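You operate a simulated robot arm through the tools that you are given. There is no shell and no other tool. Be economical: measure what you need, move in short steps, check, and stop when the job is done.

Carry out the task below with a simulated robot arm. There is one attempt and no reset: what you move stays moved.

JOB
Fetch the rubber seal from the top of the beige table and set it on the top of the blue stand. Then take the gold rubber foot and leave it on the top of the wooden bench. Then open the right tilt bin. Keep to this order.
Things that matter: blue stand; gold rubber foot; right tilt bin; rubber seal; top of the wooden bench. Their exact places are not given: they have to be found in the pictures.

It is judged by the outcome, as a careful person would: the job done as asked, and still so three seconds after it is handed in. It fails if anything else is knocked over, pushed out of place, dropped, spilled or broken. Lids that push on must go on centred and level and be pressed home; caps that screw on are set level and turned clockwise until they are tight.

ROBOT AND FRAMES
A 7-joint arm with a two-finger parallel gripper on a trunk, on a base that drives. Base frame: it is fixed to the floor where the robot stands at the start and does not move with it; the origin is under the middle of the robot, x ahead of it, y to its left, z up; the surface under the hand at the start is at about z = 0.8. Lengths are in m, angles in rad, forces in N, time in s.
With the tool pointing down near the work surface it reaches from about 0.36 to 0.8 m from the robot's upright axis, wherever it stands. Its first joint turns from -2.496 to 2.496 rad. Places, roughly: blue stand [2.8, 3.9, 0.7]; right tilt bin [-0.7, -2.7, 1]; top of the wooden bench [0.5, 3.3, 0.8]. Payload 3 kg.
The TCP is the grasp point between the finger pads, 0.03 m short of the fingertips. In the tool frame z runs along the fingers and y along their closing line. The gripper opens to 0.11 m. The fingers are 0.02 m wide and 0.01 m thick; the gripper's body (0.048 by 0.112 m) begins 0.055 m behind the TCP.
Orientation is told as [roll, pitch, yaw] about the base's x, y, z axes, in that order, counted from this pose: with the fingers straight down and closing along the base's y, the tool's x points along the base's -x, its y along +y and its z along -z.

CONTROLS
- The arm moves only by the tool servo_tool. Its argument "plan" is one flat list of numbers, 7 for each row, row after row: the shift along the tool's x, y, z in m, then the turn, a rotation vector about the tool's x, y, z in rad, then the finger opening in m, from 0 to 0.11. In form: [dx, dy, dz, ax, ay, az, gripper, dx, dy, dz, ax, ay, az, gripper, ...]. A call has 1 to 10 rows; each row shifts and turns the commanded pose from where the row before left it, along the tool's axes as they then stand. Rows are played at 5 a second. More than 0.05 m and 0.15 rad between two rows, or a gripper value outside its range, and nothing of the call is played. Where a pose cannot be reached the arm comes as near as it can. A force on the tool above 40 N (or 10 N above the force at the start of the call, whichever is more), or a blocked arm, ends the call early, and 0.2 s more pass. The fingers move at their own pace (about 0.153 m/s each) and stop on an object; they squeeze with about 22 N. The grip force told is the motor's: it shows also when the fingers shut on nothing. Time passes only in rows, and 0.2 s behind the last, so rows that do not move let the fingers close. It gives the time, the measured TCP pose, the force on the tool (base axes), the opening and the grip force at its end, in the units of the frame above (readings bear some noise), with the torque about the TCP (base axes, N m) and any sound that the robot's microphone picked up.
- Cameras (640 x 400 px; columns grow to the right, rows downward): "scene" is now at [0.5637, 0.1975, 1.1592]; the picture's right is [0.00, -0.17, -0.99], its down [-0.36, -0.92, 0.16] and it looks along [-0.93, 0.35, -0.06] (base axes); focal length 214 px, centre (320, 200). "wrist" rides on the gripper at [0.072, 0.017, -0.103] in the tool frame; the picture's right is [-0.23, 0.97, 0.00], its down [-0.76, -0.18, -0.62] and it looks along [-0.61, -0.14, 0.78] (tool axes); focal length 222 px, centre (320, 200).
- camera(camera): a new picture of that camera. It takes no simulated time.
- lift_body(by): slides the trunk up (or, below 0, down) by that many m; the arm and the scene camera ride with it, the base frame stays. It gives what a move gives, with no picture.
- drive_base(legs): drives the robot by 1 to 6 legs, each [ahead, turn to the left] in m and rad, along the robot's own axes; the way and the turn of a leg run together, so that a leg with both is an arc; at most 1.5 m and 3.142 rad a leg. The arm and the cameras ride along, it lands a little off, and it stops where it bumps. It gives what a move gives.
- turn_head(pan, tilt): turns the head with the scene camera to pan (to the left, within 1.396 rad either way) and tilt (down, from -0.506 to 1.204), counted from straight ahead of the robot. It gives what a move gives.
- probe_pixels(camera, pixels): there is no depth. For up to 12 entries [column, row, z] of the newest picture of that camera ("zoom" is the newest enlarged one), the place [x, y] in the base frame at which the ray of that pixel passes the height z, good to about 0.003 m, but the place of the scene camera against the robot may be out by one fixed shift of up to 0.012 m in any direction. It takes no simulated time.
- enlarge(camera, box): a new picture of the part [left, top, right, bottom] of that camera's present view, enlarged. It takes no simulated time.
- sign_off(): hands the job in; it is judged then, once.

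Go step by step. Measure first, check grasps and placings, and put right what went wrong. The budget is 110 turns and 90 pictures, counting those below and the enlarged ones. Unless the task says otherwise, let go and move clear before handing in, and close with one line.

The tools are called after "Request:" as a command line: name --argument value ..., lists and objects as JSON in quotes. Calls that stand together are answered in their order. servo_tool: Moves the arm, as the interface text tells. Its arguments: {"type":"object","properties":{"plan":{"type":"array","items":{"type":"number"}}},"required":["plan"]} The other tools are called the same way: lift_body (by) slides the trunk up or down; drive_base (legs) drives the base; turn_head (pan, tilt) turns the head that bears the scene camera; camera (camera) takes a picture; probe_pixels (camera, pixels) gives the place at which the rays of pixels pass given heights; enlarge (camera, box) takes an enlarged picture of a part of a camera's view; sign_off () hands the job in.

At the start:

```text
clock: 0.0
tool_pos: [0.556, 0.1431, 1.0477]
tcp_rot: [0.0, 0.0, 0.007]
ft_force: [0.3, 0.5, 0.0]
wrist_torque: [0.02, -0.01, -0.03]
width: 0.11
grip_force: 0.1
trunk travel left (down, up): [-0.275, 0.215]
robot x, y, heading: [-0.0012, -0.0024, -0.0]
head pan, tilt: [1.4, 1.201]
```

scene: 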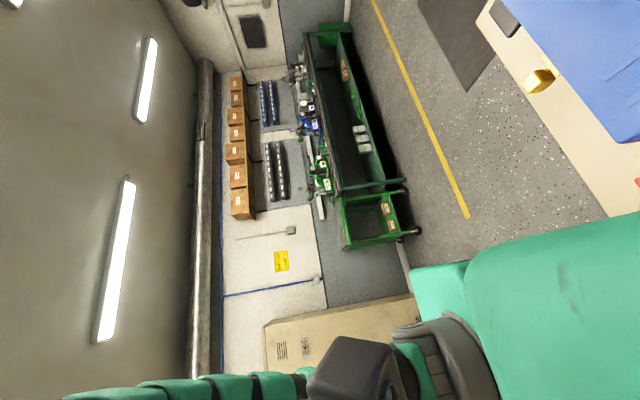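
wrist: 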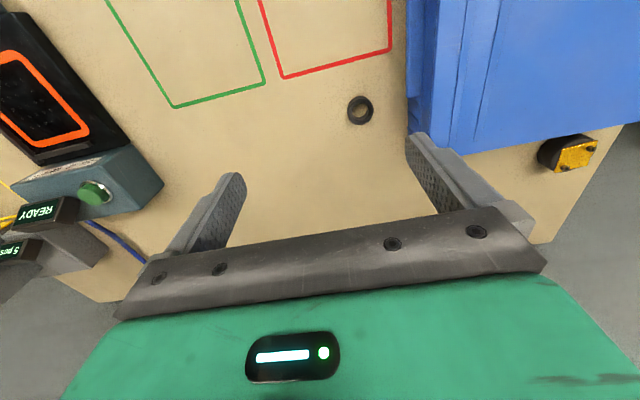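

The wrist picture shows a beige table with a black ring at (360,110), probably the seal, and a gold block at (570,152). I'll turn the head forward to see the scene.

Request:
turn_head --pan 0 --tilt 0.7

Request:
camera --camera "scene"

Request:
probe_pixels --camera "wrist" --pixels '[[360, 110, 0.8], [348, 110, 0.8], [372, 110, 0.8], [360, 96, 0.8], [360, 124, 0.8], [575, 152, 0.8], [410, 130, 0.8], [640, 125, 0.8]]'

```text
clock: 1.5
tool_pos: [0.5565, 0.1427, 1.0486]
tcp_rot: [0.001, 0.002, 0.005]
ft_force: [-0.2, 0.7, 0.0]
wrist_torque: [0.0, 0.02, 0.0]
width: 0.11
grip_force: 0.1
trunk travel left (down, up): [-0.275, 0.215]
robot x, y, heading: [-0.0002, -0.0062, 0.001]
head pan, tilt: [0.0, 0.7]
```

```text
87 pictures are left
```

scene: 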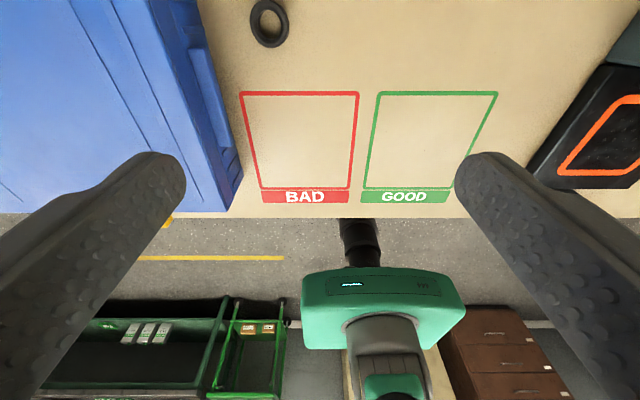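

```text
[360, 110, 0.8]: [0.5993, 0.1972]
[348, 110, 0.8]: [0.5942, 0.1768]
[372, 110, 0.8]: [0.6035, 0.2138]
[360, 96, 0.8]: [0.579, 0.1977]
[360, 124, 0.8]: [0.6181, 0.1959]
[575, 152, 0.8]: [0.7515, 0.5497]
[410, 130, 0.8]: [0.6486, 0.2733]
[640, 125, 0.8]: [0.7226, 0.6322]
```

The views look odd: the scene view is from near the hand, looking back at the robot, with the ring at (270,22). I'll probe the same ring in both pictures and at two heights to work out where the scene camera now is.

Request:
probe_pixels --camera "scene" --pixels '[[270, 22, 0.8], [270, 22, 0.9], [320, 200, 0.8], [320, 200, 0.9], [320, 200, 1.0], [305, 197, 0.8], [405, 197, 0.8], [300, 93, 0.8]]'

Request:
camera --camera "wrist"

```text
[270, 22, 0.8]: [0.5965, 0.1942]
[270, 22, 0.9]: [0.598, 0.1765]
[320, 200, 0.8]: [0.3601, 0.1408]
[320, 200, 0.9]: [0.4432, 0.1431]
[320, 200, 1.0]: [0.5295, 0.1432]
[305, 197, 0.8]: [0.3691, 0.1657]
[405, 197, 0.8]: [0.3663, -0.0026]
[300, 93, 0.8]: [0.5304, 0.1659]
```

```text
86 pictures are left
```

wrist: 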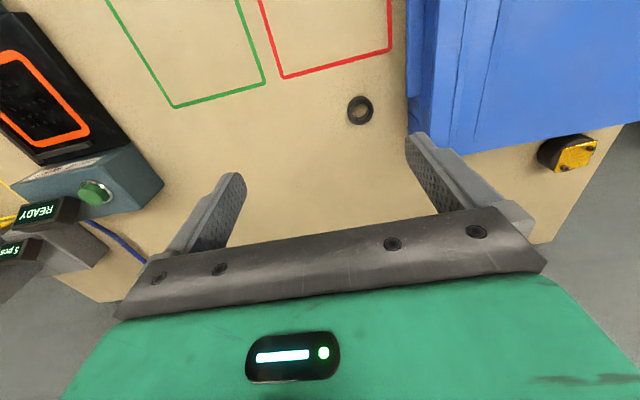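

The scene camera turns out to ride on the hand: pan turns it sideways and tilt swings it backwards. Both cameras put the ring at about (0.598,0.196). I'll take enlarged views of the ring and the gold item.

Request:
enlarge --camera "wrist" --box '[320, 80, 400, 140]'

Request:
enlarge --camera "wrist" --box '[500, 110, 640, 200]'

Request:
turn_head --pan 0.3 --tilt 0.0

Request:
camera --camera "scene"

Request:
probe_pixels --camera "zoom" --pixels '[[320, 200, 0.8], [320, 200, 0.85]]'

```text
6.67 times, centred on (360, 110) of wrist
```

zoom: 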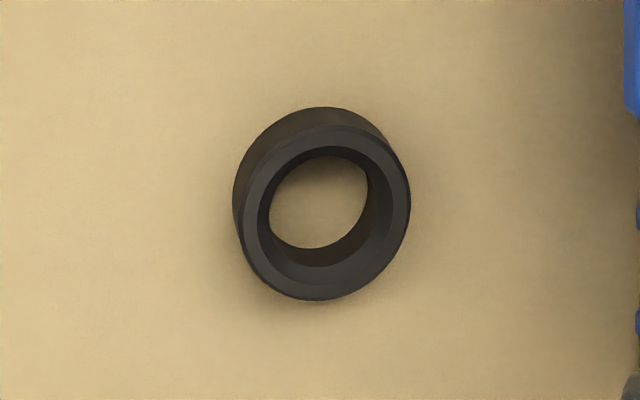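

```text
4.44 times, centred on (570, 155) of wrist
```

zoom: 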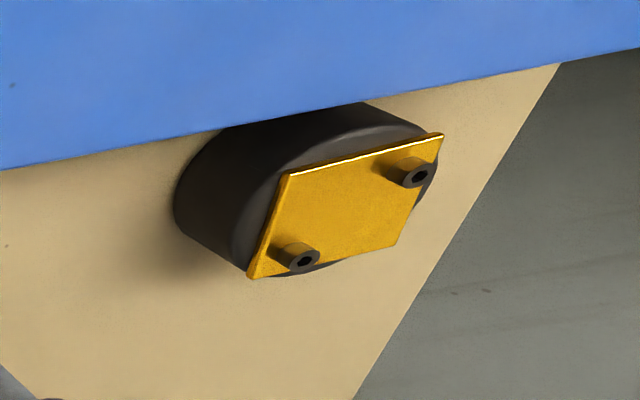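

```text
clock: 2.6
tool_pos: [0.5559, 0.1438, 1.0474]
tcp_rot: [0.0, 0.0, 0.008]
ft_force: [-0.3, -0.3, 0.4]
wrist_torque: [0.0, 0.02, -0.02]
width: 0.1101
grip_force: 0.1
trunk travel left (down, up): [-0.275, 0.215]
robot x, y, heading: [0.0005, 0.0009, -0.003]
head pan, tilt: [0.3, 0.0]
```

```text
83 pictures are left
```

scene: 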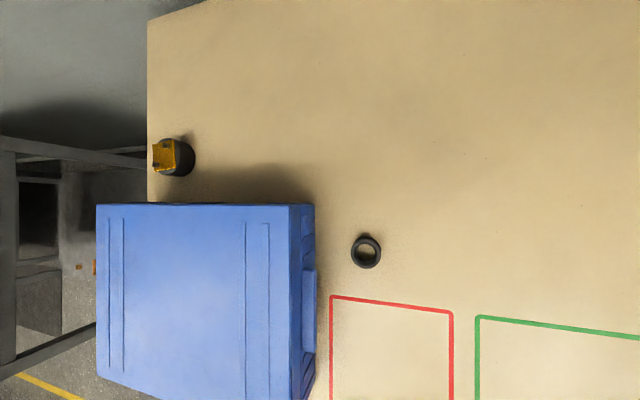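

```text
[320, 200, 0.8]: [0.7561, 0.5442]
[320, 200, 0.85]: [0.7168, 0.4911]
```

The ring is a plain rubber seal. The gold rubber foot is a black puck with a gold plate and two bolts, behind the blue tote. I'll measure both in the scene view.

Request:
enlarge --camera "scene" --box '[130, 120, 210, 190]'

Request:
probe_pixels --camera "scene" --pixels '[[366, 251, 0.815], [350, 251, 0.815], [382, 251, 0.815], [366, 235, 0.815], [366, 268, 0.815], [192, 157, 0.8], [170, 157, 0.85], [100, 205, 1.0], [315, 205, 1.0], [320, 400, 0.8]]'

Request:
probe_pixels --camera "zoom" --pixels '[[320, 200, 0.8], [320, 200, 0.85], [320, 200, 1.0]]'

```text
5.71 times, centred on (170, 155) of scene
```

zoom: 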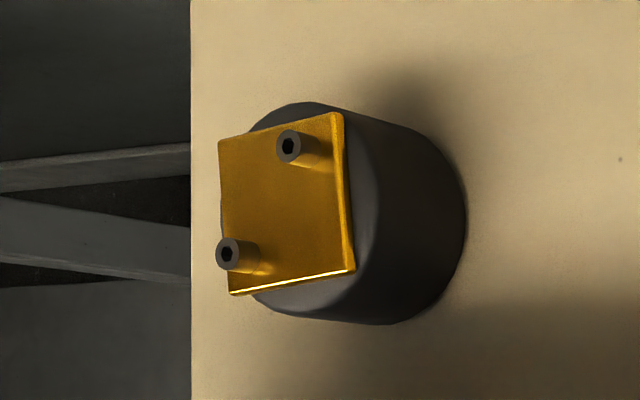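

```text
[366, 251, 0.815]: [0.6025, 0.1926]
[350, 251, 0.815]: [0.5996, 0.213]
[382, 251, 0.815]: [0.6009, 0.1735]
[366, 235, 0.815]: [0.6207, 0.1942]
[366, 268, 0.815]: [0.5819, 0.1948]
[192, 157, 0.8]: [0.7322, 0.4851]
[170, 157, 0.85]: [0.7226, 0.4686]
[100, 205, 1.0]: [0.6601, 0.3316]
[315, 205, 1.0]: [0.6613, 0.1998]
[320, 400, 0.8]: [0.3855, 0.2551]
```

```text
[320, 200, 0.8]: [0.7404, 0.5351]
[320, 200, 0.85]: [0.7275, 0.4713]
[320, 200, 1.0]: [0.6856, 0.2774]
```

The seal is at about (0.601,0.194), ~40 mm across, and the tote side is at y≈0.258. I'll close along x to stay clear of the tote, so I move over the seal and begin yawing +90°, with the wrist camera on the −y side.

Request:
servo_tool --plan '[-0.0225, 0.0255, 0, 0, 0, 0, 0.08, -0.0225, 0.0255, 0, 0, 0, 0, 0.08, 0, 0, 0, 0, 0, -0.15, 0.08, 0, 0, 0, 0, 0, -0.15, 0.08, 0, 0, 0, 0, 0, -0.15, 0.08, 0, 0, 0, 0, 0, -0.15, 0.08, 0, 0, 0, 0, 0, -0.15, 0.08, 0, 0, 0, 0, 0, -0.15, 0.08, 0, 0, 0, 0, 0, -0.15, 0.08, 0, 0, 0, 0, 0, -0.15, 0.08]'

Request:
servo_tool --plan '[0, 0, 0.03, 0, 0, -0.15, 0.07, 0, 0, 0.03, 0, 0, -0.15, 0.07, 0, 0, 0.03, 0, 0, -0.0708, 0.07, 0, 0, 0, 0, 0, 0, 0.07]'

Request:
camera --camera "scene"

Request:
camera --camera "wrist"

```text
clock: 4.8
tool_pos: [0.6012, 0.1941, 1.0465]
tcp_rot: [-0.001, 0.0, 1.209]
ft_force: [-0.5, -0.6, 0.3]
wrist_torque: [-0.02, -0.01, -0.02]
width: 0.0796
grip_force: 0.1
trunk travel left (down, up): [-0.275, 0.215]
robot x, y, heading: [-0.0001, -0.0038, -0.003]
head pan, tilt: [0.3, 0.0]
```

```text
clock: 5.8
tool_pos: [0.6021, 0.195, 0.9558]
tcp_rot: [0.001, 0.0, 1.577]
ft_force: [-0.3, 0.5, -0.1]
wrist_torque: [0.03, 0.01, -0.03]
width: 0.0701
grip_force: 0.1
trunk travel left (down, up): [-0.275, 0.215]
robot x, y, heading: [-0.0004, -0.004, 0.002]
head pan, tilt: [0.3, 0.0]
```

```text
81 pictures are left
```

scene: 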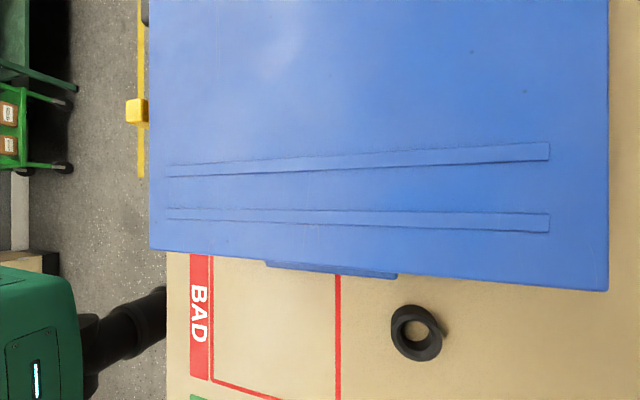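

```text
80 pictures are left
```

wrist: 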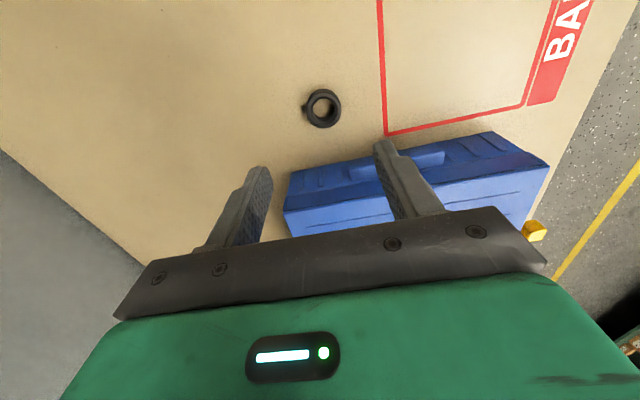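

The tool is at yaw 1.577 above the table, and the ring is at scene (416,332) and wrist (322,107). I'll re-measure the ring and its height from both cameras.

Request:
enlarge --camera "wrist" --box '[292, 82, 352, 132]'

Request:
probe_pixels --camera "scene" --pixels '[[416, 332, 0.8], [416, 332, 0.815], [391, 325, 0.815], [442, 338, 0.815], [416, 306, 0.815], [416, 360, 0.815], [608, 290, 0.8], [608, 290, 0.9], [155, 250, 0.9]]'

Request:
probe_pixels --camera "wrist" --pixels '[[322, 107, 0.8], [322, 107, 0.815], [304, 107, 0.815], [341, 107, 0.815], [285, 205, 0.9], [294, 240, 0.8]]'

```text
8.00 times, centred on (322, 107) of wrist
```

zoom: 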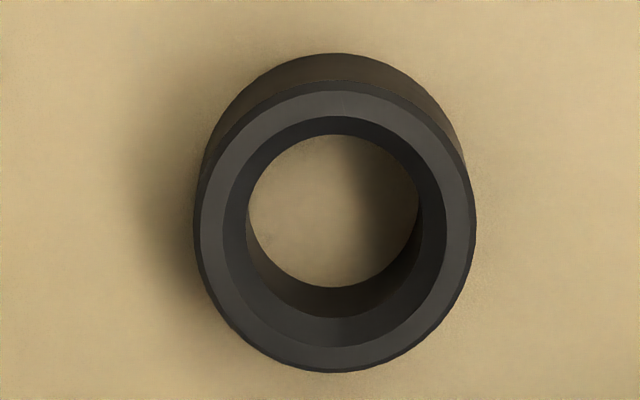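

```text
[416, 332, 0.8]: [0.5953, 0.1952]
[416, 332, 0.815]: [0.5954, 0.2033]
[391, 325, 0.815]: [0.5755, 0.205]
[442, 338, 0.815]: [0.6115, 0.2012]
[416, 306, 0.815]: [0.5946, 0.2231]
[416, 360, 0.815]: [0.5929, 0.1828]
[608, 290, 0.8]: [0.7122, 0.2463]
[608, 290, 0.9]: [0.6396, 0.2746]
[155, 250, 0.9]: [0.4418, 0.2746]
```

```text
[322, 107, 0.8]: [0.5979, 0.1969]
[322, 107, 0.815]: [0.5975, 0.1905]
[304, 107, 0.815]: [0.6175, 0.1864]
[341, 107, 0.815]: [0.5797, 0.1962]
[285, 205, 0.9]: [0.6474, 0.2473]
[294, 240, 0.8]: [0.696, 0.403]
```

The ring is at (0.598,0.194), about 40 mm wide. I'll descend to TCP z≈0.836, with the tips at about 0.806, and close.

Request:
servo_tool --plan '[0.001, 0.004, 0.03, 0, 0, 0, 0.07, 0, 0, 0.03, 0, 0, 0, 0.07, 0, 0, 0.03, 0, 0, 0, 0.07, 0, 0, 0.03, 0, 0, 0, 0.07, 0, 0, 0, 0, 0, 0, 0.07]'

Request:
camera --camera "wrist"

```text
clock: 6.9
tool_pos: [0.6007, 0.197, 0.8458]
tcp_rot: [-0.013, -0.008, 1.576]
ft_force: [-6.8, -4.3, 22.2]
wrist_torque: [2.28, -0.38, 0.66]
width: 0.0697
grip_force: 0.1
trunk travel left (down, up): [-0.275, 0.215]
robot x, y, heading: [-0.0039, -0.0033, -0.003]
head pan, tilt: [0.3, 0.0]
stopped in row 5: the force on the tool passed its limit at 48 N (the readings are from after the stop); the commanded pose is now the measured one
```

```text
78 pictures are left
```

wrist: 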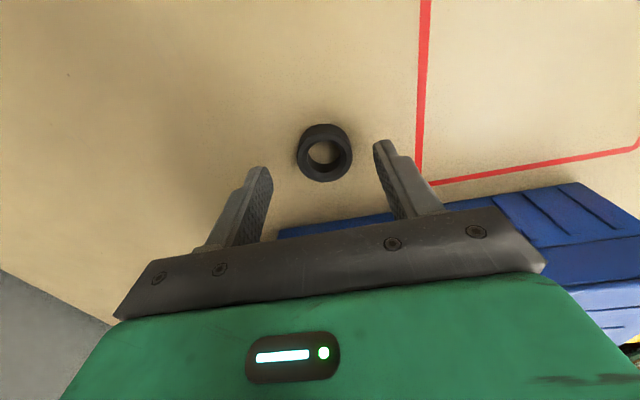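

The torque (2.28 N·m at 22 N) shows contact about 0.1 m to the +y side: the hand's back touched the tote rim. I'll raise straight up and check nothing shifted, then go in with the hand tilted away from the tote.

Request:
servo_tool --plan '[0, 0, -0.03, 0, 0, 0, 0.07, 0, 0, -0.03, 0, 0, 0, 0.07, 0, 0, -0.04, 0, 0, 0, 0.07, 0, 0, 0, 0, -0.15, 0, 0.07, 0, 0, 0, 0, -0.15, 0, 0.07, 0, 0, 0, 0, -0.05, 0, 0.07, 0, 0, 0, 0, 0, 0, 0.07]'

Request:
camera --camera "scene"

Request:
camera --camera "wrist"

```text
clock: 8.5
tool_pos: [0.5999, 0.197, 0.943]
tcp_rot: [-0.008, -0.354, 1.578]
ft_force: [-1.0, -0.1, -0.3]
wrist_torque: [0.0, -0.02, 0.01]
width: 0.0697
grip_force: 0.1
trunk travel left (down, up): [-0.275, 0.215]
robot x, y, heading: [-0.0012, -0.0041, 0.002]
head pan, tilt: [0.3, 0.0]
```

```text
77 pictures are left
```

scene: 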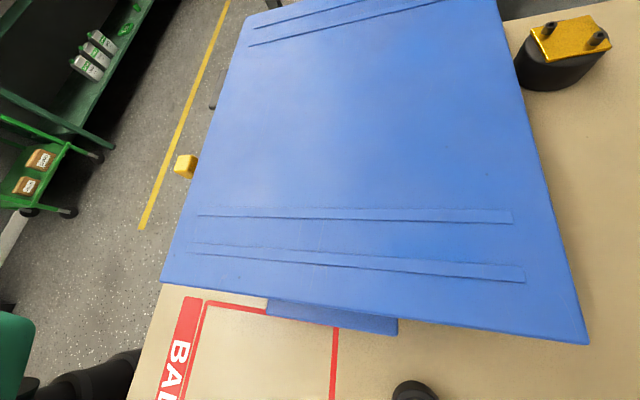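

```text
76 pictures are left
```

wrist: 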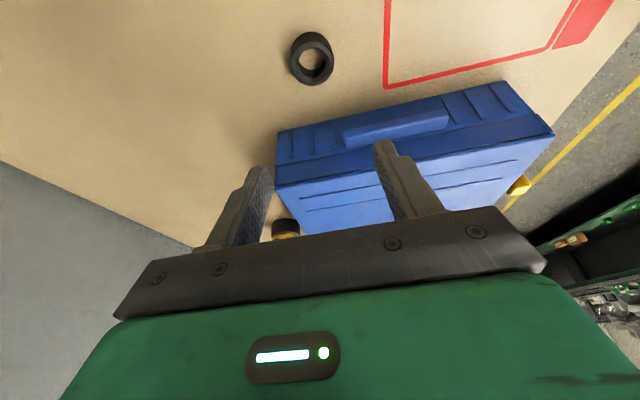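

The tote looks undisturbed and the ring is in place. Next I descend to TCP (0.598,0.185,0.834) with the 0.35 tilt, checking before I close.

Request:
servo_tool --plan '[0.0122, 0.001, 0.0245, 0, 0, 0, 0.07, 0.0122, 0.001, 0.0245, 0, 0, 0, 0.07, 0.0122, 0, 0.0245, 0, 0, 0, 0.07, 0.0122, 0, 0.0245, 0, 0, 0, 0.07, 0, 0, 0, 0, 0, 0, 0.07]'

Request:
camera --camera "wrist"

```text
clock: 9.7
tool_pos: [0.5986, 0.1841, 0.836]
tcp_rot: [-0.009, -0.355, 1.575]
ft_force: [-0.1, -0.4, -0.1]
wrist_torque: [0.01, 0.01, 0.02]
width: 0.07
grip_force: 0.0
trunk travel left (down, up): [-0.275, 0.215]
robot x, y, heading: [0.0015, -0.0048, -0.003]
head pan, tilt: [0.3, 0.0]
```

```text
75 pictures are left
```

wrist: 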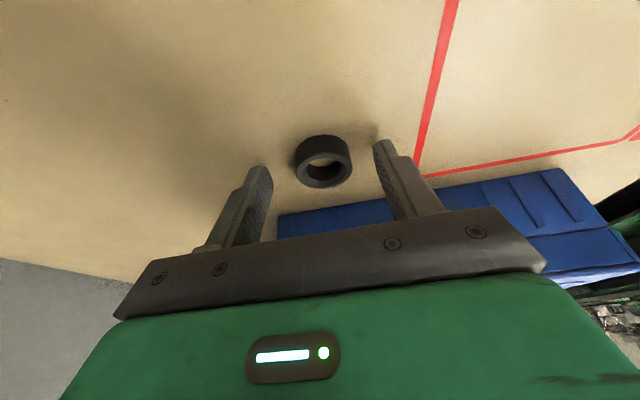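

No contact this time. I'll check where the ring sits relative to the fingertips before closing.

Request:
probe_pixels --camera "wrist" --pixels '[[323, 165, 0.82], [323, 172, 0.82], [295, 165, 0.82], [352, 165, 0.82], [322, 188, 0.82], [322, 135, 0.8], [262, 170, 0.806], [385, 143, 0.806]]'

Request:
enlarge --camera "wrist" --box '[240, 110, 410, 215]'

```text
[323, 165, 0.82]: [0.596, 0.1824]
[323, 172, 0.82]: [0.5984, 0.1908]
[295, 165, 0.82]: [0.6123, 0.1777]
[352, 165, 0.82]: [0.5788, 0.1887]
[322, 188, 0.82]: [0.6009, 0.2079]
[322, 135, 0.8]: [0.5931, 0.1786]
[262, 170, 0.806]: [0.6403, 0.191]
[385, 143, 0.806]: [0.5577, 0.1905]
```

```text
3.76 times, centred on (325, 162) of wrist
```

zoom: 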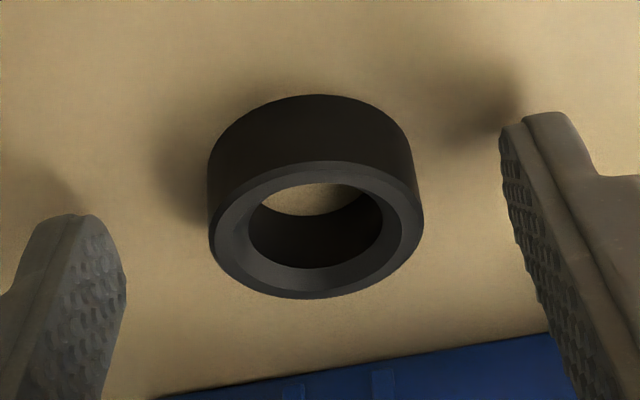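

The ring centre is at about (0.598,0.191), right between the pads. I'll close the fingers.

Request:
servo_tool --plan '[0, 0, 0, 0, 0, 0, 0.05, 0, 0, 0, 0, 0, 0, 0.03, 0, 0, 0, 0, 0, 0, 0.02, 0, 0, 0, 0, 0, 0, 0.02]'

```text
clock: 10.7
tool_pos: [0.5999, 0.1843, 0.8353]
tcp_rot: [-0.008, -0.354, 1.578]
ft_force: [0.1, -0.3, 0.7]
wrist_torque: [-0.03, 0.04, -0.01]
width: 0.0367
grip_force: 21.6
trunk travel left (down, up): [-0.275, 0.215]
robot x, y, heading: [0.002, 0.0021, -0.006]
head pan, tilt: [0.3, 0.0]
```

It's gripped at 36.7 mm. I'll lift and untilt.

Request:
servo_tool --plan '[0, 0, -0.03, 0, 0, 0, 0.02, 0, 0, -0.04, 0, 0, 0, 0.02, 0, 0, -0.04, 0, 0, 0, 0.02, 0, 0, -0.04, 0, 0, 0, 0.02, 0, 0, -0.03, 0, 0, 0, 0.02, 0, 0, 0, 0, 0.15, 0, 0.02, 0, 0, 0, 0, 0.15, 0, 0.02, 0, 0, 0, 0, 0.05, 0, 0.02, 0, 0, 0, 0, 0, 0, 0.02]'

Request:
turn_head --pan 1.396 --tilt 0.0

Request:
camera --camera "wrist"

Request:
camera --camera "scene"

```text
clock: 12.7
tool_pos: [0.5997, 0.1224, 1.0033]
tcp_rot: [-0.008, -0.004, 1.574]
ft_force: [-0.6, 0.0, -0.6]
wrist_torque: [0.01, -0.03, 0.01]
width: 0.0363
grip_force: 21.9
trunk travel left (down, up): [-0.275, 0.215]
robot x, y, heading: [0.002, -0.0007, -0.003]
head pan, tilt: [0.3, 0.0]
```

```text
clock: 14.0
tool_pos: [0.5989, 0.1217, 1.0041]
tcp_rot: [-0.008, -0.006, 1.573]
ft_force: [-0.5, -0.4, 0.4]
wrist_torque: [0.01, 0.01, 0.0]
width: 0.0365
grip_force: 21.4
trunk travel left (down, up): [-0.275, 0.215]
robot x, y, heading: [0.0, -0.0035, 0.003]
head pan, tilt: [1.396, 0.0]
```

```text
73 pictures are left
```

wrist: 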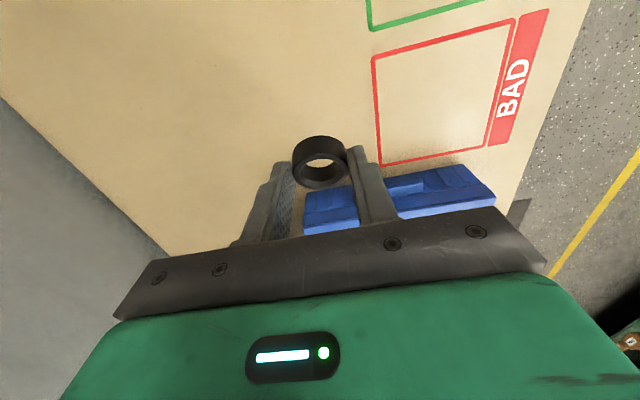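

```text
72 pictures are left
```

scene: 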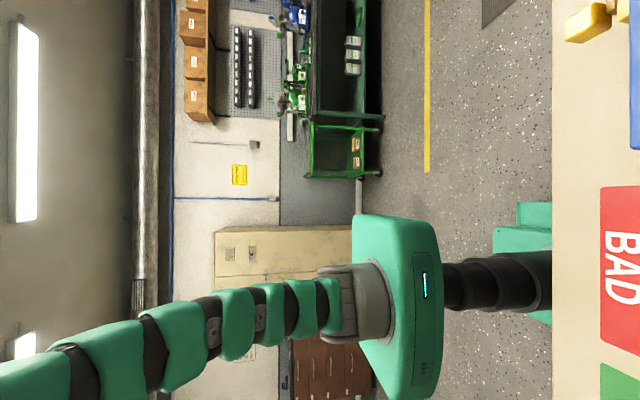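

The seal is held securely. I'll raise the trunk, back away from the table, turn to face +y and look ahead (pan −1.396 looks forward at this yaw).

Request:
lift_body --by 0.1

Request:
drive_base --legs '[[-0.5, 0], [0, 1.5708]]'

Request:
turn_head --pan -1.35 --tilt 0.0

Request:
camera --camera "scene"

Request:
turn_head --pan -1.35 --tilt 0.8

Request:
camera --camera "scene"

```text
clock: 15.4
tool_pos: [0.5992, 0.1216, 1.1034]
tcp_rot: [-0.008, -0.005, 1.574]
ft_force: [0.5, 0.3, -0.1]
wrist_torque: [0.0, -0.01, 0.02]
width: 0.0364
grip_force: 21.4
trunk travel left (down, up): [-0.375, 0.115]
robot x, y, heading: [0.0, -0.003, 0.003]
head pan, tilt: [1.396, 0.0]
```

```text
clock: 22.2
tool_pos: [-0.6226, 0.6023, 1.1027]
tcp_rot: [-0.006, -0.006, 3.137]
ft_force: [0.1, 0.6, -0.3]
wrist_torque: [-0.01, -0.05, 0.01]
width: 0.0362
grip_force: 22.0
trunk travel left (down, up): [-0.375, 0.115]
robot x, y, heading: [-0.4341, -0.0023, 1.576]
head pan, tilt: [1.396, 0.0]
```

```text
clock: 24.7
tool_pos: [-0.6227, 0.6011, 1.1046]
tcp_rot: [-0.008, -0.007, 3.136]
ft_force: [0.0, -0.9, 0.0]
wrist_torque: [-0.01, 0.0, -0.02]
width: 0.0364
grip_force: 21.6
trunk travel left (down, up): [-0.375, 0.115]
robot x, y, heading: [-0.4314, 0.0025, 1.578]
head pan, tilt: [-1.349, 0.0]
```

```text
71 pictures are left
```

scene: 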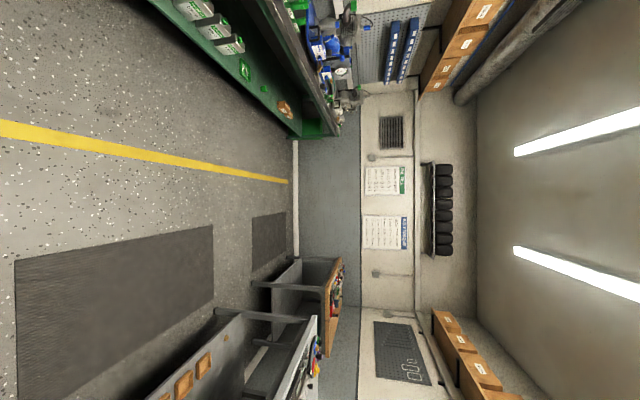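

```text
clock: 25.8
tool_pos: [-0.6229, 0.6015, 1.1029]
tcp_rot: [-0.007, -0.006, 3.135]
ft_force: [0.2, -0.5, -0.1]
wrist_torque: [0.01, 0.03, -0.04]
width: 0.0364
grip_force: 22.0
trunk travel left (down, up): [-0.375, 0.115]
robot x, y, heading: [-0.4325, -0.0014, 1.577]
head pan, tilt: [-1.349, 0.799]
```

```text
70 pictures are left
```

scene: 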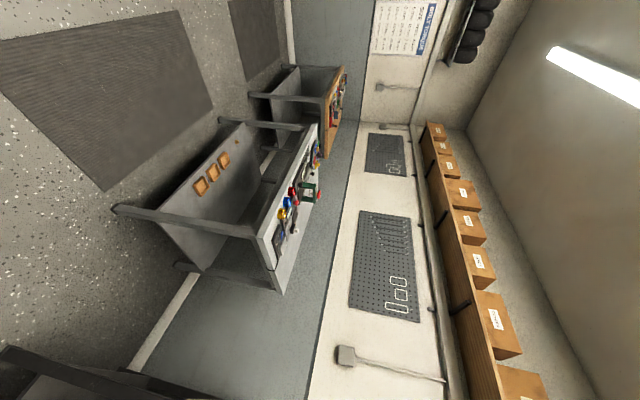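

Facing +y: the wood-topped bench is at (335,110) in the latest view, with a grey metal table in front of it at (250,200). I'll probe the layout.

Request:
probe_pixels --camera "scene" --pixels '[[340, 75, 0.8], [325, 100, 0.8], [325, 155, 0.8], [318, 130, 0.8], [275, 290, 0.8], [255, 235, 0.8], [115, 208, 0.0], [180, 265, 0.0], [105, 190, 0.0], [135, 365, 0.0], [291, 30, 0.0], [5, 350, 0.0]]'

Request:
enlarge --camera "scene" --box '[220, 50, 380, 300]'

```text
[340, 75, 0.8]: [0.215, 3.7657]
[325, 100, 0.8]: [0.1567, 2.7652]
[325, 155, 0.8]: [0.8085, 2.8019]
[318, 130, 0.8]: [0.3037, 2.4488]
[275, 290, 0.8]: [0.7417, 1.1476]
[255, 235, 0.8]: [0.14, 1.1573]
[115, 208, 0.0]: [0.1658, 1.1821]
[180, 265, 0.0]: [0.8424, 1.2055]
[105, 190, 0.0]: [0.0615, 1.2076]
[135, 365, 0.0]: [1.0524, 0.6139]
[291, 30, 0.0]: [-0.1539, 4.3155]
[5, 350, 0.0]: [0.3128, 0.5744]
```

```text
1.60 times, centred on (300, 175) of scene
```

zoom: 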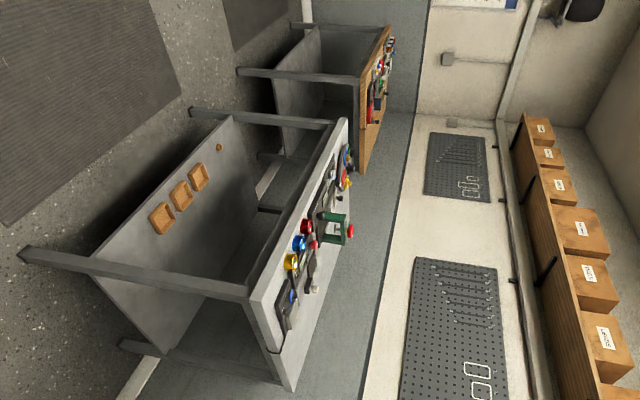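

The wooden bench spans roughly x 0.15–0.8, y 2.8–3.8, against a wall at x≈1.05, so a stand at x=2.8 must be somewhere I can't see yet. I'll look in the other directions.

Request:
turn_head --pan 1.35 --tilt 0.6

Request:
camera --camera "scene"

Request:
turn_head --pan -1.3 --tilt 1.2

Request:
camera --camera "scene"

Request:
turn_head --pan 1.35 --tilt -0.5

Request:
camera --camera "scene"

```text
clock: 28.2
tool_pos: [-0.6229, 0.6001, 1.1036]
tcp_rot: [-0.009, -0.007, 3.137]
ft_force: [0.1, 0.5, 0.0]
wrist_torque: [-0.01, 0.01, -0.02]
width: 0.0363
grip_force: 22.1
trunk travel left (down, up): [-0.375, 0.115]
robot x, y, heading: [-0.4328, -0.001, 1.578]
head pan, tilt: [1.349, 0.6]
```

```text
68 pictures are left
```

scene: 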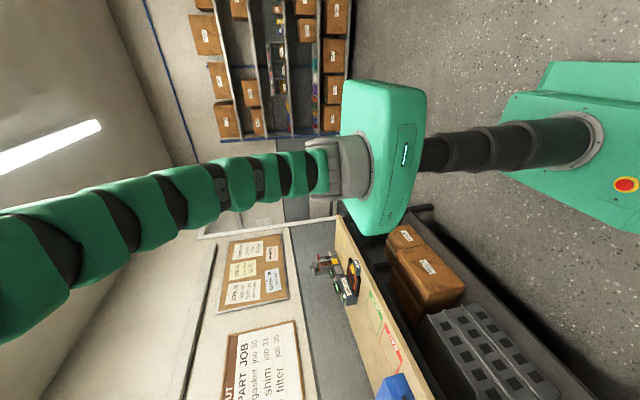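

```text
clock: 30.6
tool_pos: [-0.6227, 0.5996, 1.105]
tcp_rot: [-0.01, -0.008, 3.137]
ft_force: [-0.3, -0.7, 0.4]
wrist_torque: [-0.02, 0.0, -0.02]
width: 0.0364
grip_force: 22.3
trunk travel left (down, up): [-0.375, 0.115]
robot x, y, heading: [-0.4367, -0.0007, 1.575]
head pan, tilt: [-1.3, 1.201]
```

```text
67 pictures are left
```

scene: 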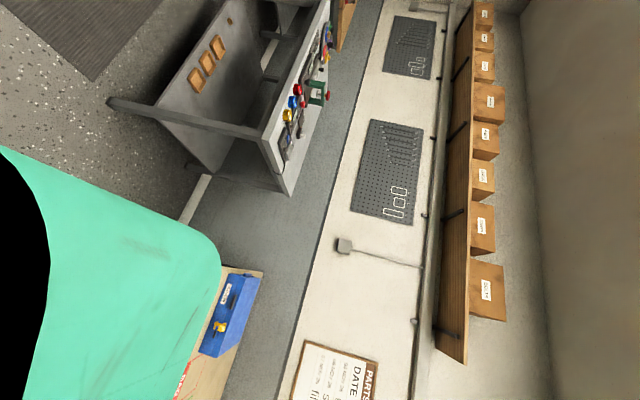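

```text
clock: 32.9
tool_pos: [-0.6236, 0.6017, 1.103]
tcp_rot: [-0.007, -0.005, 3.136]
ft_force: [-0.5, 0.6, 0.0]
wrist_torque: [-0.01, 0.01, -0.01]
width: 0.0361
grip_force: 21.9
trunk travel left (down, up): [-0.375, 0.115]
robot x, y, heading: [-0.4337, -0.0026, 1.57]
head pan, tilt: [1.349, -0.499]
```

```text
66 pictures are left
```

scene: 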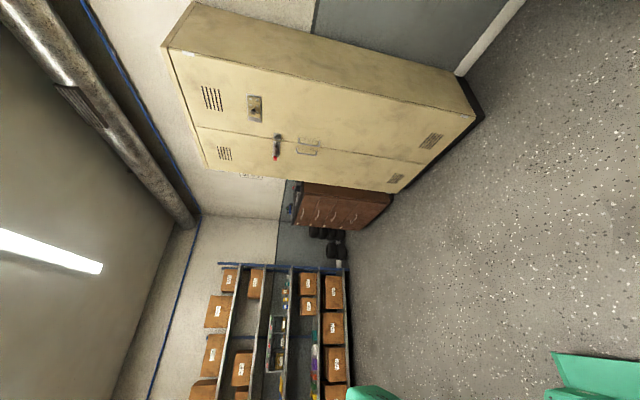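

The rear view hints the +x wall ends past the beige table, with an edge at about (265,228) in the first of these pictures, so there may be an opening there. I'll turn to face −y and look.

Request:
drive_base --legs '[[0, -3.14]]'

Request:
turn_head --pan -1.35 --tilt -0.4

Request:
camera --camera "scene"

Request:
turn_head --pan -1.35 --tilt 0.3

Request:
camera --camera "scene"

```text
clock: 38.6
tool_pos: [0.1238, -0.2945, 1.1043]
tcp_rot: [-0.008, -0.008, 0.775]
ft_force: [-1.4, -1.7, 0.5]
wrist_torque: [0.11, -0.11, 0.01]
width: 0.0361
grip_force: 22.2
trunk travel left (down, up): [-0.375, 0.115]
robot x, y, heading: [-0.363, 0.0756, -0.81]
head pan, tilt: [1.349, -0.499]
stopped in leg 1: the robot was blocked; the commanded pose is now the measured one
```

```text
clock: 41.0
tool_pos: [0.1271, -0.2931, 1.1051]
tcp_rot: [-0.008, -0.005, 0.777]
ft_force: [-0.3, 0.1, -0.1]
wrist_torque: [0.02, -0.02, 0.02]
width: 0.0363
grip_force: 21.7
trunk travel left (down, up): [-0.375, 0.115]
robot x, y, heading: [-0.3639, 0.0743, -0.811]
head pan, tilt: [-1.349, -0.4]
```

```text
65 pictures are left
```

scene: 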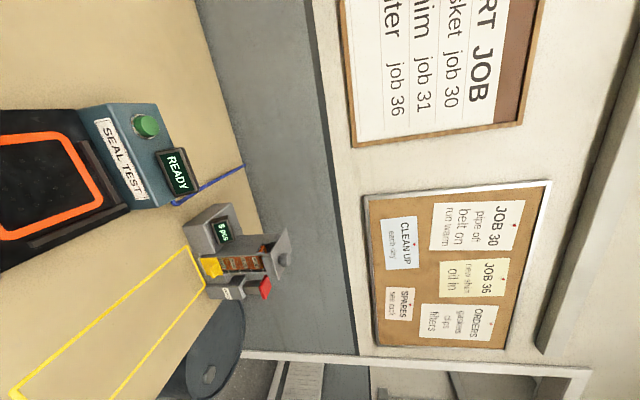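

```text
clock: 42.0
tool_pos: [0.1272, -0.2919, 1.1051]
tcp_rot: [-0.007, -0.005, 0.778]
ft_force: [-1.1, 0.3, 1.1]
wrist_torque: [-0.02, 0.01, -0.03]
width: 0.0364
grip_force: 21.7
trunk travel left (down, up): [-0.375, 0.115]
robot x, y, heading: [-0.3616, 0.0773, -0.809]
head pan, tilt: [-1.349, 0.3]
```

```text
64 pictures are left
```

scene: 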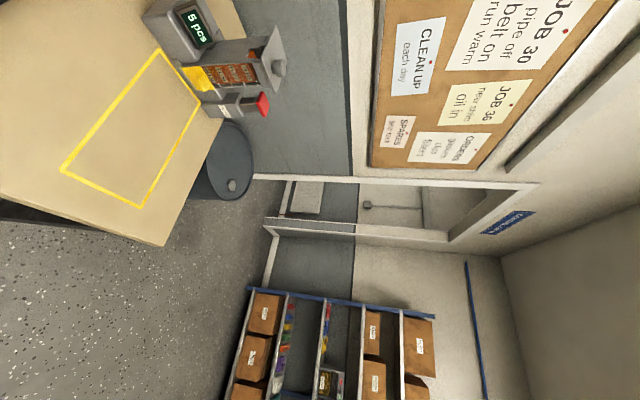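

The turn was blocked partway, at heading −0.81. I can see a doorway in the +x wall past the table at about (270–530, 180–235), and the blue stand must be in the next room. I'll probe the doorway and table edges, and look at my base and its surroundings.

Request:
probe_pixels --camera "scene" --pixels '[[254, 177, 0.0], [274, 230, 0.0], [262, 225, 0.0], [290, 215, 0.0], [250, 288, 0.0], [225, 398, 0.0], [163, 244, 0.8], [225, 118, 0.8], [0, 195, 0.8], [195, 195, 0.0], [240, 200, 0.0]]'

Request:
turn_head --pan 0.9 --tilt 0.0

Request:
camera --camera "scene"

Request:
probe_pixels --camera "scene" --pixels '[[320, 200, 0.0], [320, 200, 0.5]]'

```text
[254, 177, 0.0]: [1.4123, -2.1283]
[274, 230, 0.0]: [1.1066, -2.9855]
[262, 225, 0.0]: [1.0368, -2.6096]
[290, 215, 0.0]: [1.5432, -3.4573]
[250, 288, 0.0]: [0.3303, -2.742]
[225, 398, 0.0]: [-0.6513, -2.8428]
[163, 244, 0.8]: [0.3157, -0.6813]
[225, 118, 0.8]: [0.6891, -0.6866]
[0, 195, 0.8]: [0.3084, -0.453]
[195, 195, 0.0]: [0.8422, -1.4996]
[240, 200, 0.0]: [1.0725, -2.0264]
```

```text
clock: 44.1
tool_pos: [0.1267, -0.292, 1.1048]
tcp_rot: [-0.01, -0.006, 0.775]
ft_force: [0.3, -0.4, -0.6]
wrist_torque: [0.03, 0.0, 0.0]
width: 0.0364
grip_force: 21.9
trunk travel left (down, up): [-0.375, 0.115]
robot x, y, heading: [-0.3644, 0.0771, -0.814]
head pan, tilt: [0.901, 0.0]
```

```text
63 pictures are left
```

scene: 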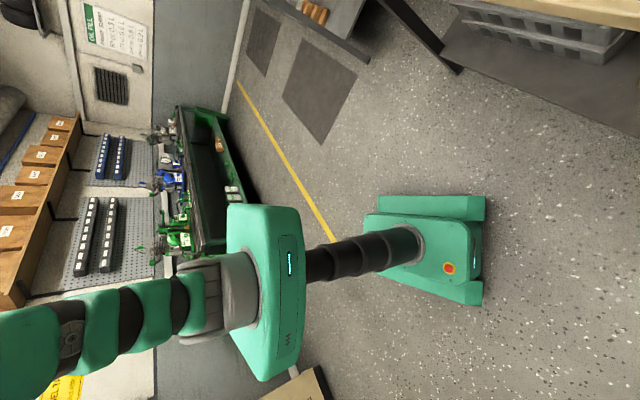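

```text
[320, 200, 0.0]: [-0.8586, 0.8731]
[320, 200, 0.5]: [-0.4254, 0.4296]
```

My base looks clear of the table. I'll probe the base footprint and the nearby cabinet, and look towards −x to find what I touched.

Request:
probe_pixels --camera "scene" --pixels '[[485, 197, 0.12], [483, 305, 0.12], [380, 196, 0.12], [375, 280, 0.12], [330, 395, 0.0], [300, 370, 0.0], [245, 205, 0.0], [450, 70, 0.0], [365, 60, 0.0]]'

Request:
turn_head --pan 0.9 --tilt 0.9

Request:
camera --camera "scene"

Request:
turn_head --pan 0.9 --tilt -0.5

Request:
camera --camera "scene"

```text
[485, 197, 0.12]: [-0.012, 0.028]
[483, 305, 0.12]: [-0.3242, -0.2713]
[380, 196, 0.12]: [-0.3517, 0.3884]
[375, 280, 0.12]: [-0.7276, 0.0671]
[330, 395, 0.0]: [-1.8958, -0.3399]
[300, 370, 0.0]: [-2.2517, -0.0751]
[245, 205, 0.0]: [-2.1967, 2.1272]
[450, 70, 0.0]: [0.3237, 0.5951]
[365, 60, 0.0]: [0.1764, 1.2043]
```

```text
clock: 45.3
tool_pos: [0.1267, -0.2914, 1.1061]
tcp_rot: [-0.008, -0.007, 0.777]
ft_force: [0.0, 0.6, -0.4]
wrist_torque: [0.0, 0.0, 0.03]
width: 0.0365
grip_force: 22.0
trunk travel left (down, up): [-0.375, 0.115]
robot x, y, heading: [-0.3675, 0.0744, -0.818]
head pan, tilt: [0.901, 0.901]
```

```text
62 pictures are left
```

scene: 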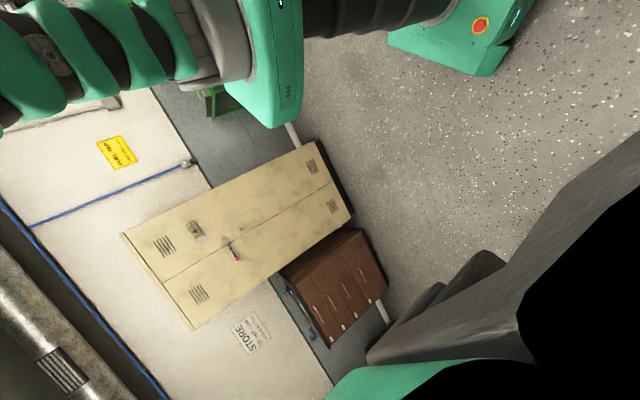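

```text
clock: 46.9
tool_pos: [0.1281, -0.2919, 1.1047]
tcp_rot: [-0.005, -0.005, 0.776]
ft_force: [0.3, 0.1, -0.3]
wrist_torque: [0.01, 0.0, 0.01]
width: 0.0364
grip_force: 22.1
trunk travel left (down, up): [-0.375, 0.115]
robot x, y, heading: [-0.3654, 0.0761, -0.812]
head pan, tilt: [0.901, -0.499]
```

```text
61 pictures are left
```

scene: 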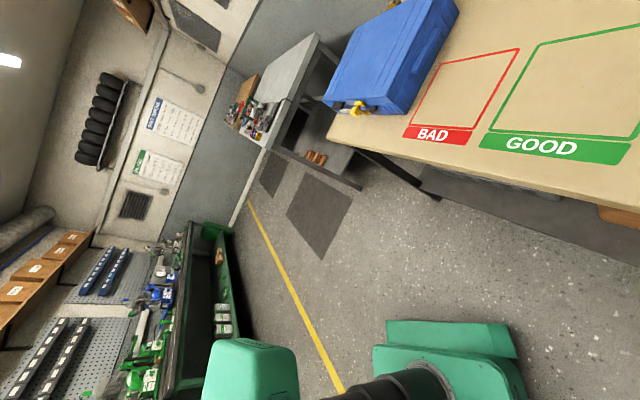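

The base is roughly 0.5×0.43 m and nothing is near it at floor level; the wall opening is reachable around the table. I'll back off slightly to the rear and try a small further turn to see whether it's still blocked.

Request:
drive_base --legs '[[-0.15, 0], [0, -0.3]]'

```text
clock: 49.2
tool_pos: [-0.1071, -0.3138, 1.1046]
tcp_rot: [-0.007, -0.006, 0.475]
ft_force: [0.8, -0.2, -0.7]
wrist_torque: [-0.04, -0.01, -0.01]
width: 0.0363
grip_force: 21.8
trunk travel left (down, up): [-0.375, 0.115]
robot x, y, heading: [-0.4575, 0.1863, -1.119]
head pan, tilt: [0.901, -0.499]
```

Turning works again. The doorway spans roughly y −1.65 to −2.6 at x≈1.05. I'll tuck the tool closer in, at the robot's (0.45, 0), then drive down the aisle.

Request:
servo_tool --plan '[0.03, 0.0375, 0, 0, 0, 0, 0.02, 0.03, 0.0375, 0, 0, 0, 0, 0.02, 0.03, 0.0375, 0, 0, 0, 0, 0.02, 0.03, 0.0375, 0, 0, 0, 0, 0.02, 0, 0, 0, 0, 0, 0, 0.02]'

Request:
drive_base --legs '[[0, -0.45], [1.5, 0], [0.25, 0]]'

Request:
turn_head --pan -1.2 --tilt -0.5

Request:
camera --camera "scene"

```text
clock: 50.5
tool_pos: [-0.2828, -0.2343, 1.1061]
tcp_rot: [-0.008, -0.006, 0.475]
ft_force: [1.1, 0.4, -0.6]
wrist_torque: [-0.02, 0.0, 0.0]
width: 0.0363
grip_force: 21.7
trunk travel left (down, up): [-0.375, 0.115]
robot x, y, heading: [-0.4552, 0.1892, -1.117]
head pan, tilt: [0.901, -0.499]
```

```text
clock: 60.7
tool_pos: [-0.44, -2.0264, 1.1071]
tcp_rot: [-0.01, -0.005, 0.052]
ft_force: [0.4, 0.8, -0.2]
wrist_torque: [-0.01, -0.06, -0.01]
width: 0.0363
grip_force: 22.2
trunk travel left (down, up): [-0.375, 0.115]
robot x, y, heading: [-0.4252, -1.5696, -1.538]
head pan, tilt: [0.901, -0.499]
```

```text
clock: 62.7
tool_pos: [-0.4401, -2.0259, 1.1062]
tcp_rot: [-0.009, -0.005, 0.05]
ft_force: [0.1, 0.1, 0.5]
wrist_torque: [-0.01, 0.02, -0.01]
width: 0.0363
grip_force: 22.1
trunk travel left (down, up): [-0.375, 0.115]
robot x, y, heading: [-0.424, -1.5658, -1.543]
head pan, tilt: [-1.201, -0.499]
```

```text
60 pictures are left
```

scene: 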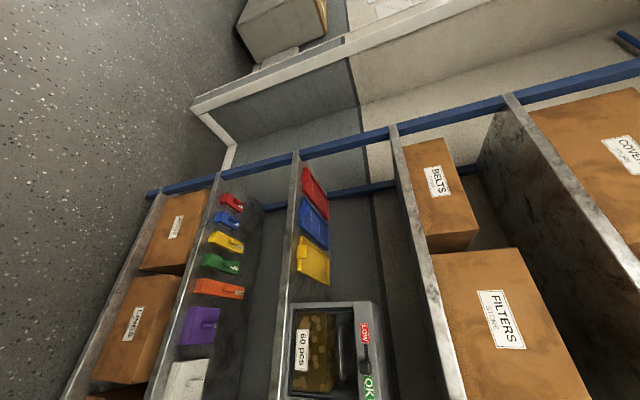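

I see the shelf ahead and the doorway's far jamb at (200,110). I'll probe for exact positions.

Request:
probe_pixels --camera "scene" --pixels '[[195, 108, 0.0], [232, 146, 0.0], [150, 195, 0.0], [62, 398, 0.0], [258, 65, 0.0], [240, 30, 0.0]]'

Request:
drive_base --legs '[[0.45, 0], [0, 1.54]]'

Request:
turn_head --pan -1.3 --tilt 0.0

Request:
camera --camera "scene"

```text
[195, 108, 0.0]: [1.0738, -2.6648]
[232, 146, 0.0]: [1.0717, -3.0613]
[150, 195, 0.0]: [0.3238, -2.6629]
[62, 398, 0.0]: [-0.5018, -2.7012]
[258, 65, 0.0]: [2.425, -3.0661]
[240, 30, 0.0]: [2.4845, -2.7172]
```

```text
clock: 69.3
tool_pos: [0.0463, -2.0394, 1.1061]
tcp_rot: [-0.008, -0.004, 1.608]
ft_force: [0.3, -0.2, 0.0]
wrist_torque: [-0.01, -0.01, 0.0]
width: 0.0361
grip_force: 22.4
trunk travel left (down, up): [-0.375, 0.115]
robot x, y, heading: [-0.4083, -2.0731, 0.01]
head pan, tilt: [-1.201, -0.499]
```

```text
clock: 70.2
tool_pos: [0.0466, -2.0412, 1.108]
tcp_rot: [-0.007, -0.005, 1.605]
ft_force: [-0.2, -0.1, 0.5]
wrist_torque: [0.02, 0.04, 0.03]
width: 0.036
grip_force: 21.8
trunk travel left (down, up): [-0.375, 0.115]
robot x, y, heading: [-0.4124, -2.0748, 0.014]
head pan, tilt: [-1.3, 0.0]
```

```text
59 pictures are left
```

scene: 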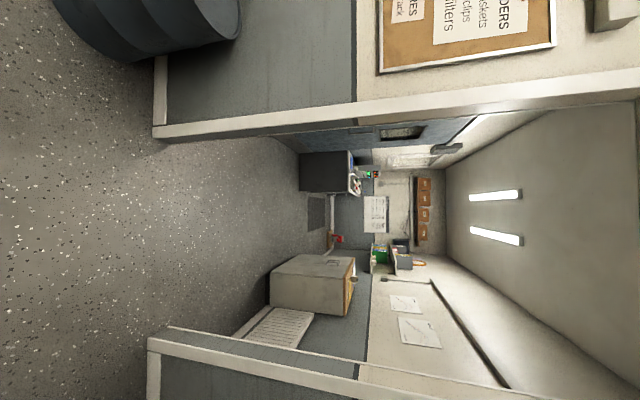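

The doorway is clear ahead, with jambs at (155,130) and (155,338). I'll probe the jambs and the room beyond.

Request:
probe_pixels --camera "scene" --pixels '[[156, 134, 0.0], [150, 345, 0.0], [165, 140, 0.0], [170, 330, 0.0], [275, 140, 0.0], [270, 290, 0.0], [300, 190, 0.0], [330, 200, 0.0], [238, 335, 0.0]]'

Request:
enlarge --camera "scene" --box '[220, 100, 460, 340]'

```text
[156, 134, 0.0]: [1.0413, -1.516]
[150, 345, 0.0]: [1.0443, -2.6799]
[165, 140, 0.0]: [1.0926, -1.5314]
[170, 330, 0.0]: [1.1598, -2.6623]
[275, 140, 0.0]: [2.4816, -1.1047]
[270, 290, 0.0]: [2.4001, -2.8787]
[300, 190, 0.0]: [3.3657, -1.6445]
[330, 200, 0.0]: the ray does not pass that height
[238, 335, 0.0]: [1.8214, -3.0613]
```

```text
1.67 times, centred on (340, 220) of scene
```

zoom: 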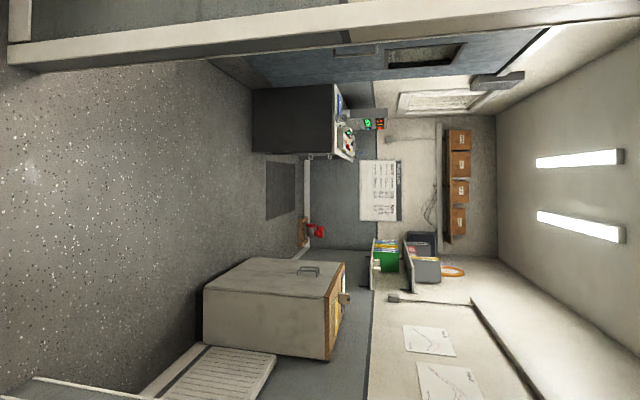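

The doorway spans y −1.52 to −2.67, so I'm nearly centred. I'll drive through to x≈1.6 and look left.

Request:
drive_base --legs '[[1.5, -0.03], [0.6, 0]]'

Request:
turn_head --pan -1.0 --tilt -0.5

Request:
camera --camera "scene"

```text
clock: 80.4
tool_pos: [2.0967, -2.0674, 1.1084]
tcp_rot: [-0.009, -0.006, 1.578]
ft_force: [-0.3, -0.8, 0.0]
wrist_torque: [0.01, 0.0, -0.01]
width: 0.0357
grip_force: 21.9
trunk travel left (down, up): [-0.375, 0.115]
robot x, y, heading: [1.6414, -2.0869, -0.012]
head pan, tilt: [-1.3, 0.0]
```

```text
clock: 81.3
tool_pos: [2.097, -2.0673, 1.1086]
tcp_rot: [-0.007, -0.003, 1.577]
ft_force: [-0.4, 0.3, 0.8]
wrist_torque: [-0.02, -0.03, 0.0]
width: 0.0358
grip_force: 21.8
trunk travel left (down, up): [-0.375, 0.115]
robot x, y, heading: [1.6396, -2.0923, -0.012]
head pan, tilt: [-1.0, -0.499]
```

```text
57 pictures are left
```

scene: 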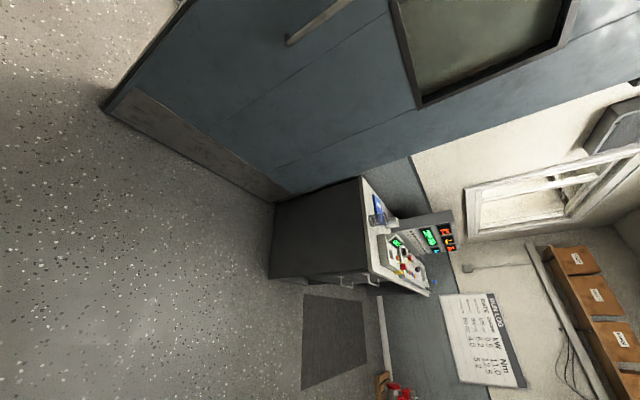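

There's a blue door leaf standing open at (110,105)–(270,190), with an opening to the left of it. I'll turn to face +y and look.

Request:
probe_pixels --camera "scene" --pixels '[[107, 108, 0.0], [265, 195, 0.0], [270, 270, 0.0]]'

Request:
drive_base --legs '[[0, 1.58]]'

Request:
turn_head --pan -1.3 --tilt 0.2

Request:
camera --camera "scene"

```text
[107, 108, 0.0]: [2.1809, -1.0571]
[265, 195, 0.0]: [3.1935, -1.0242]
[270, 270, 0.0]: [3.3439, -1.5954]
```

```text
clock: 86.0
tool_pos: [1.6012, -1.6323, 1.1107]
tcp_rot: [-0.009, -0.005, -3.099]
ft_force: [-2.3, -0.7, 0.7]
wrist_torque: [0.01, -0.12, 0.03]
width: 0.0355
grip_force: 21.4
trunk travel left (down, up): [-0.375, 0.115]
robot x, y, heading: [1.6984, -2.0855, 1.571]
head pan, tilt: [-1.0, -0.499]
stopped in leg 1: the robot was blocked; the commanded pose is now the measured one
```

```text
clock: 87.1
tool_pos: [1.6039, -1.6323, 1.109]
tcp_rot: [-0.008, -0.006, -3.102]
ft_force: [-0.2, -0.9, 0.1]
wrist_torque: [-0.02, 0.0, 0.0]
width: 0.0352
grip_force: 22.3
trunk travel left (down, up): [-0.375, 0.115]
robot x, y, heading: [1.6993, -2.0904, 1.577]
head pan, tilt: [-1.3, 0.201]
```

```text
56 pictures are left
```

scene: 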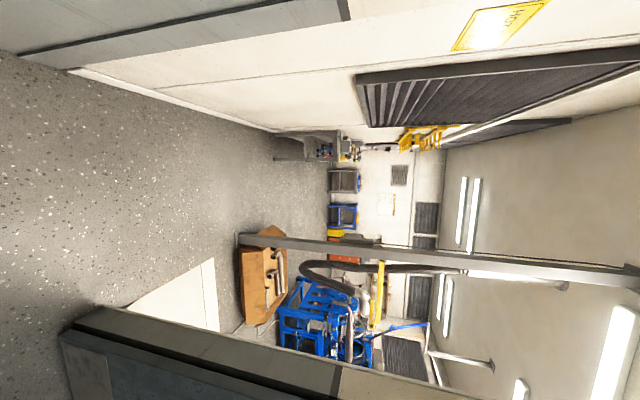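

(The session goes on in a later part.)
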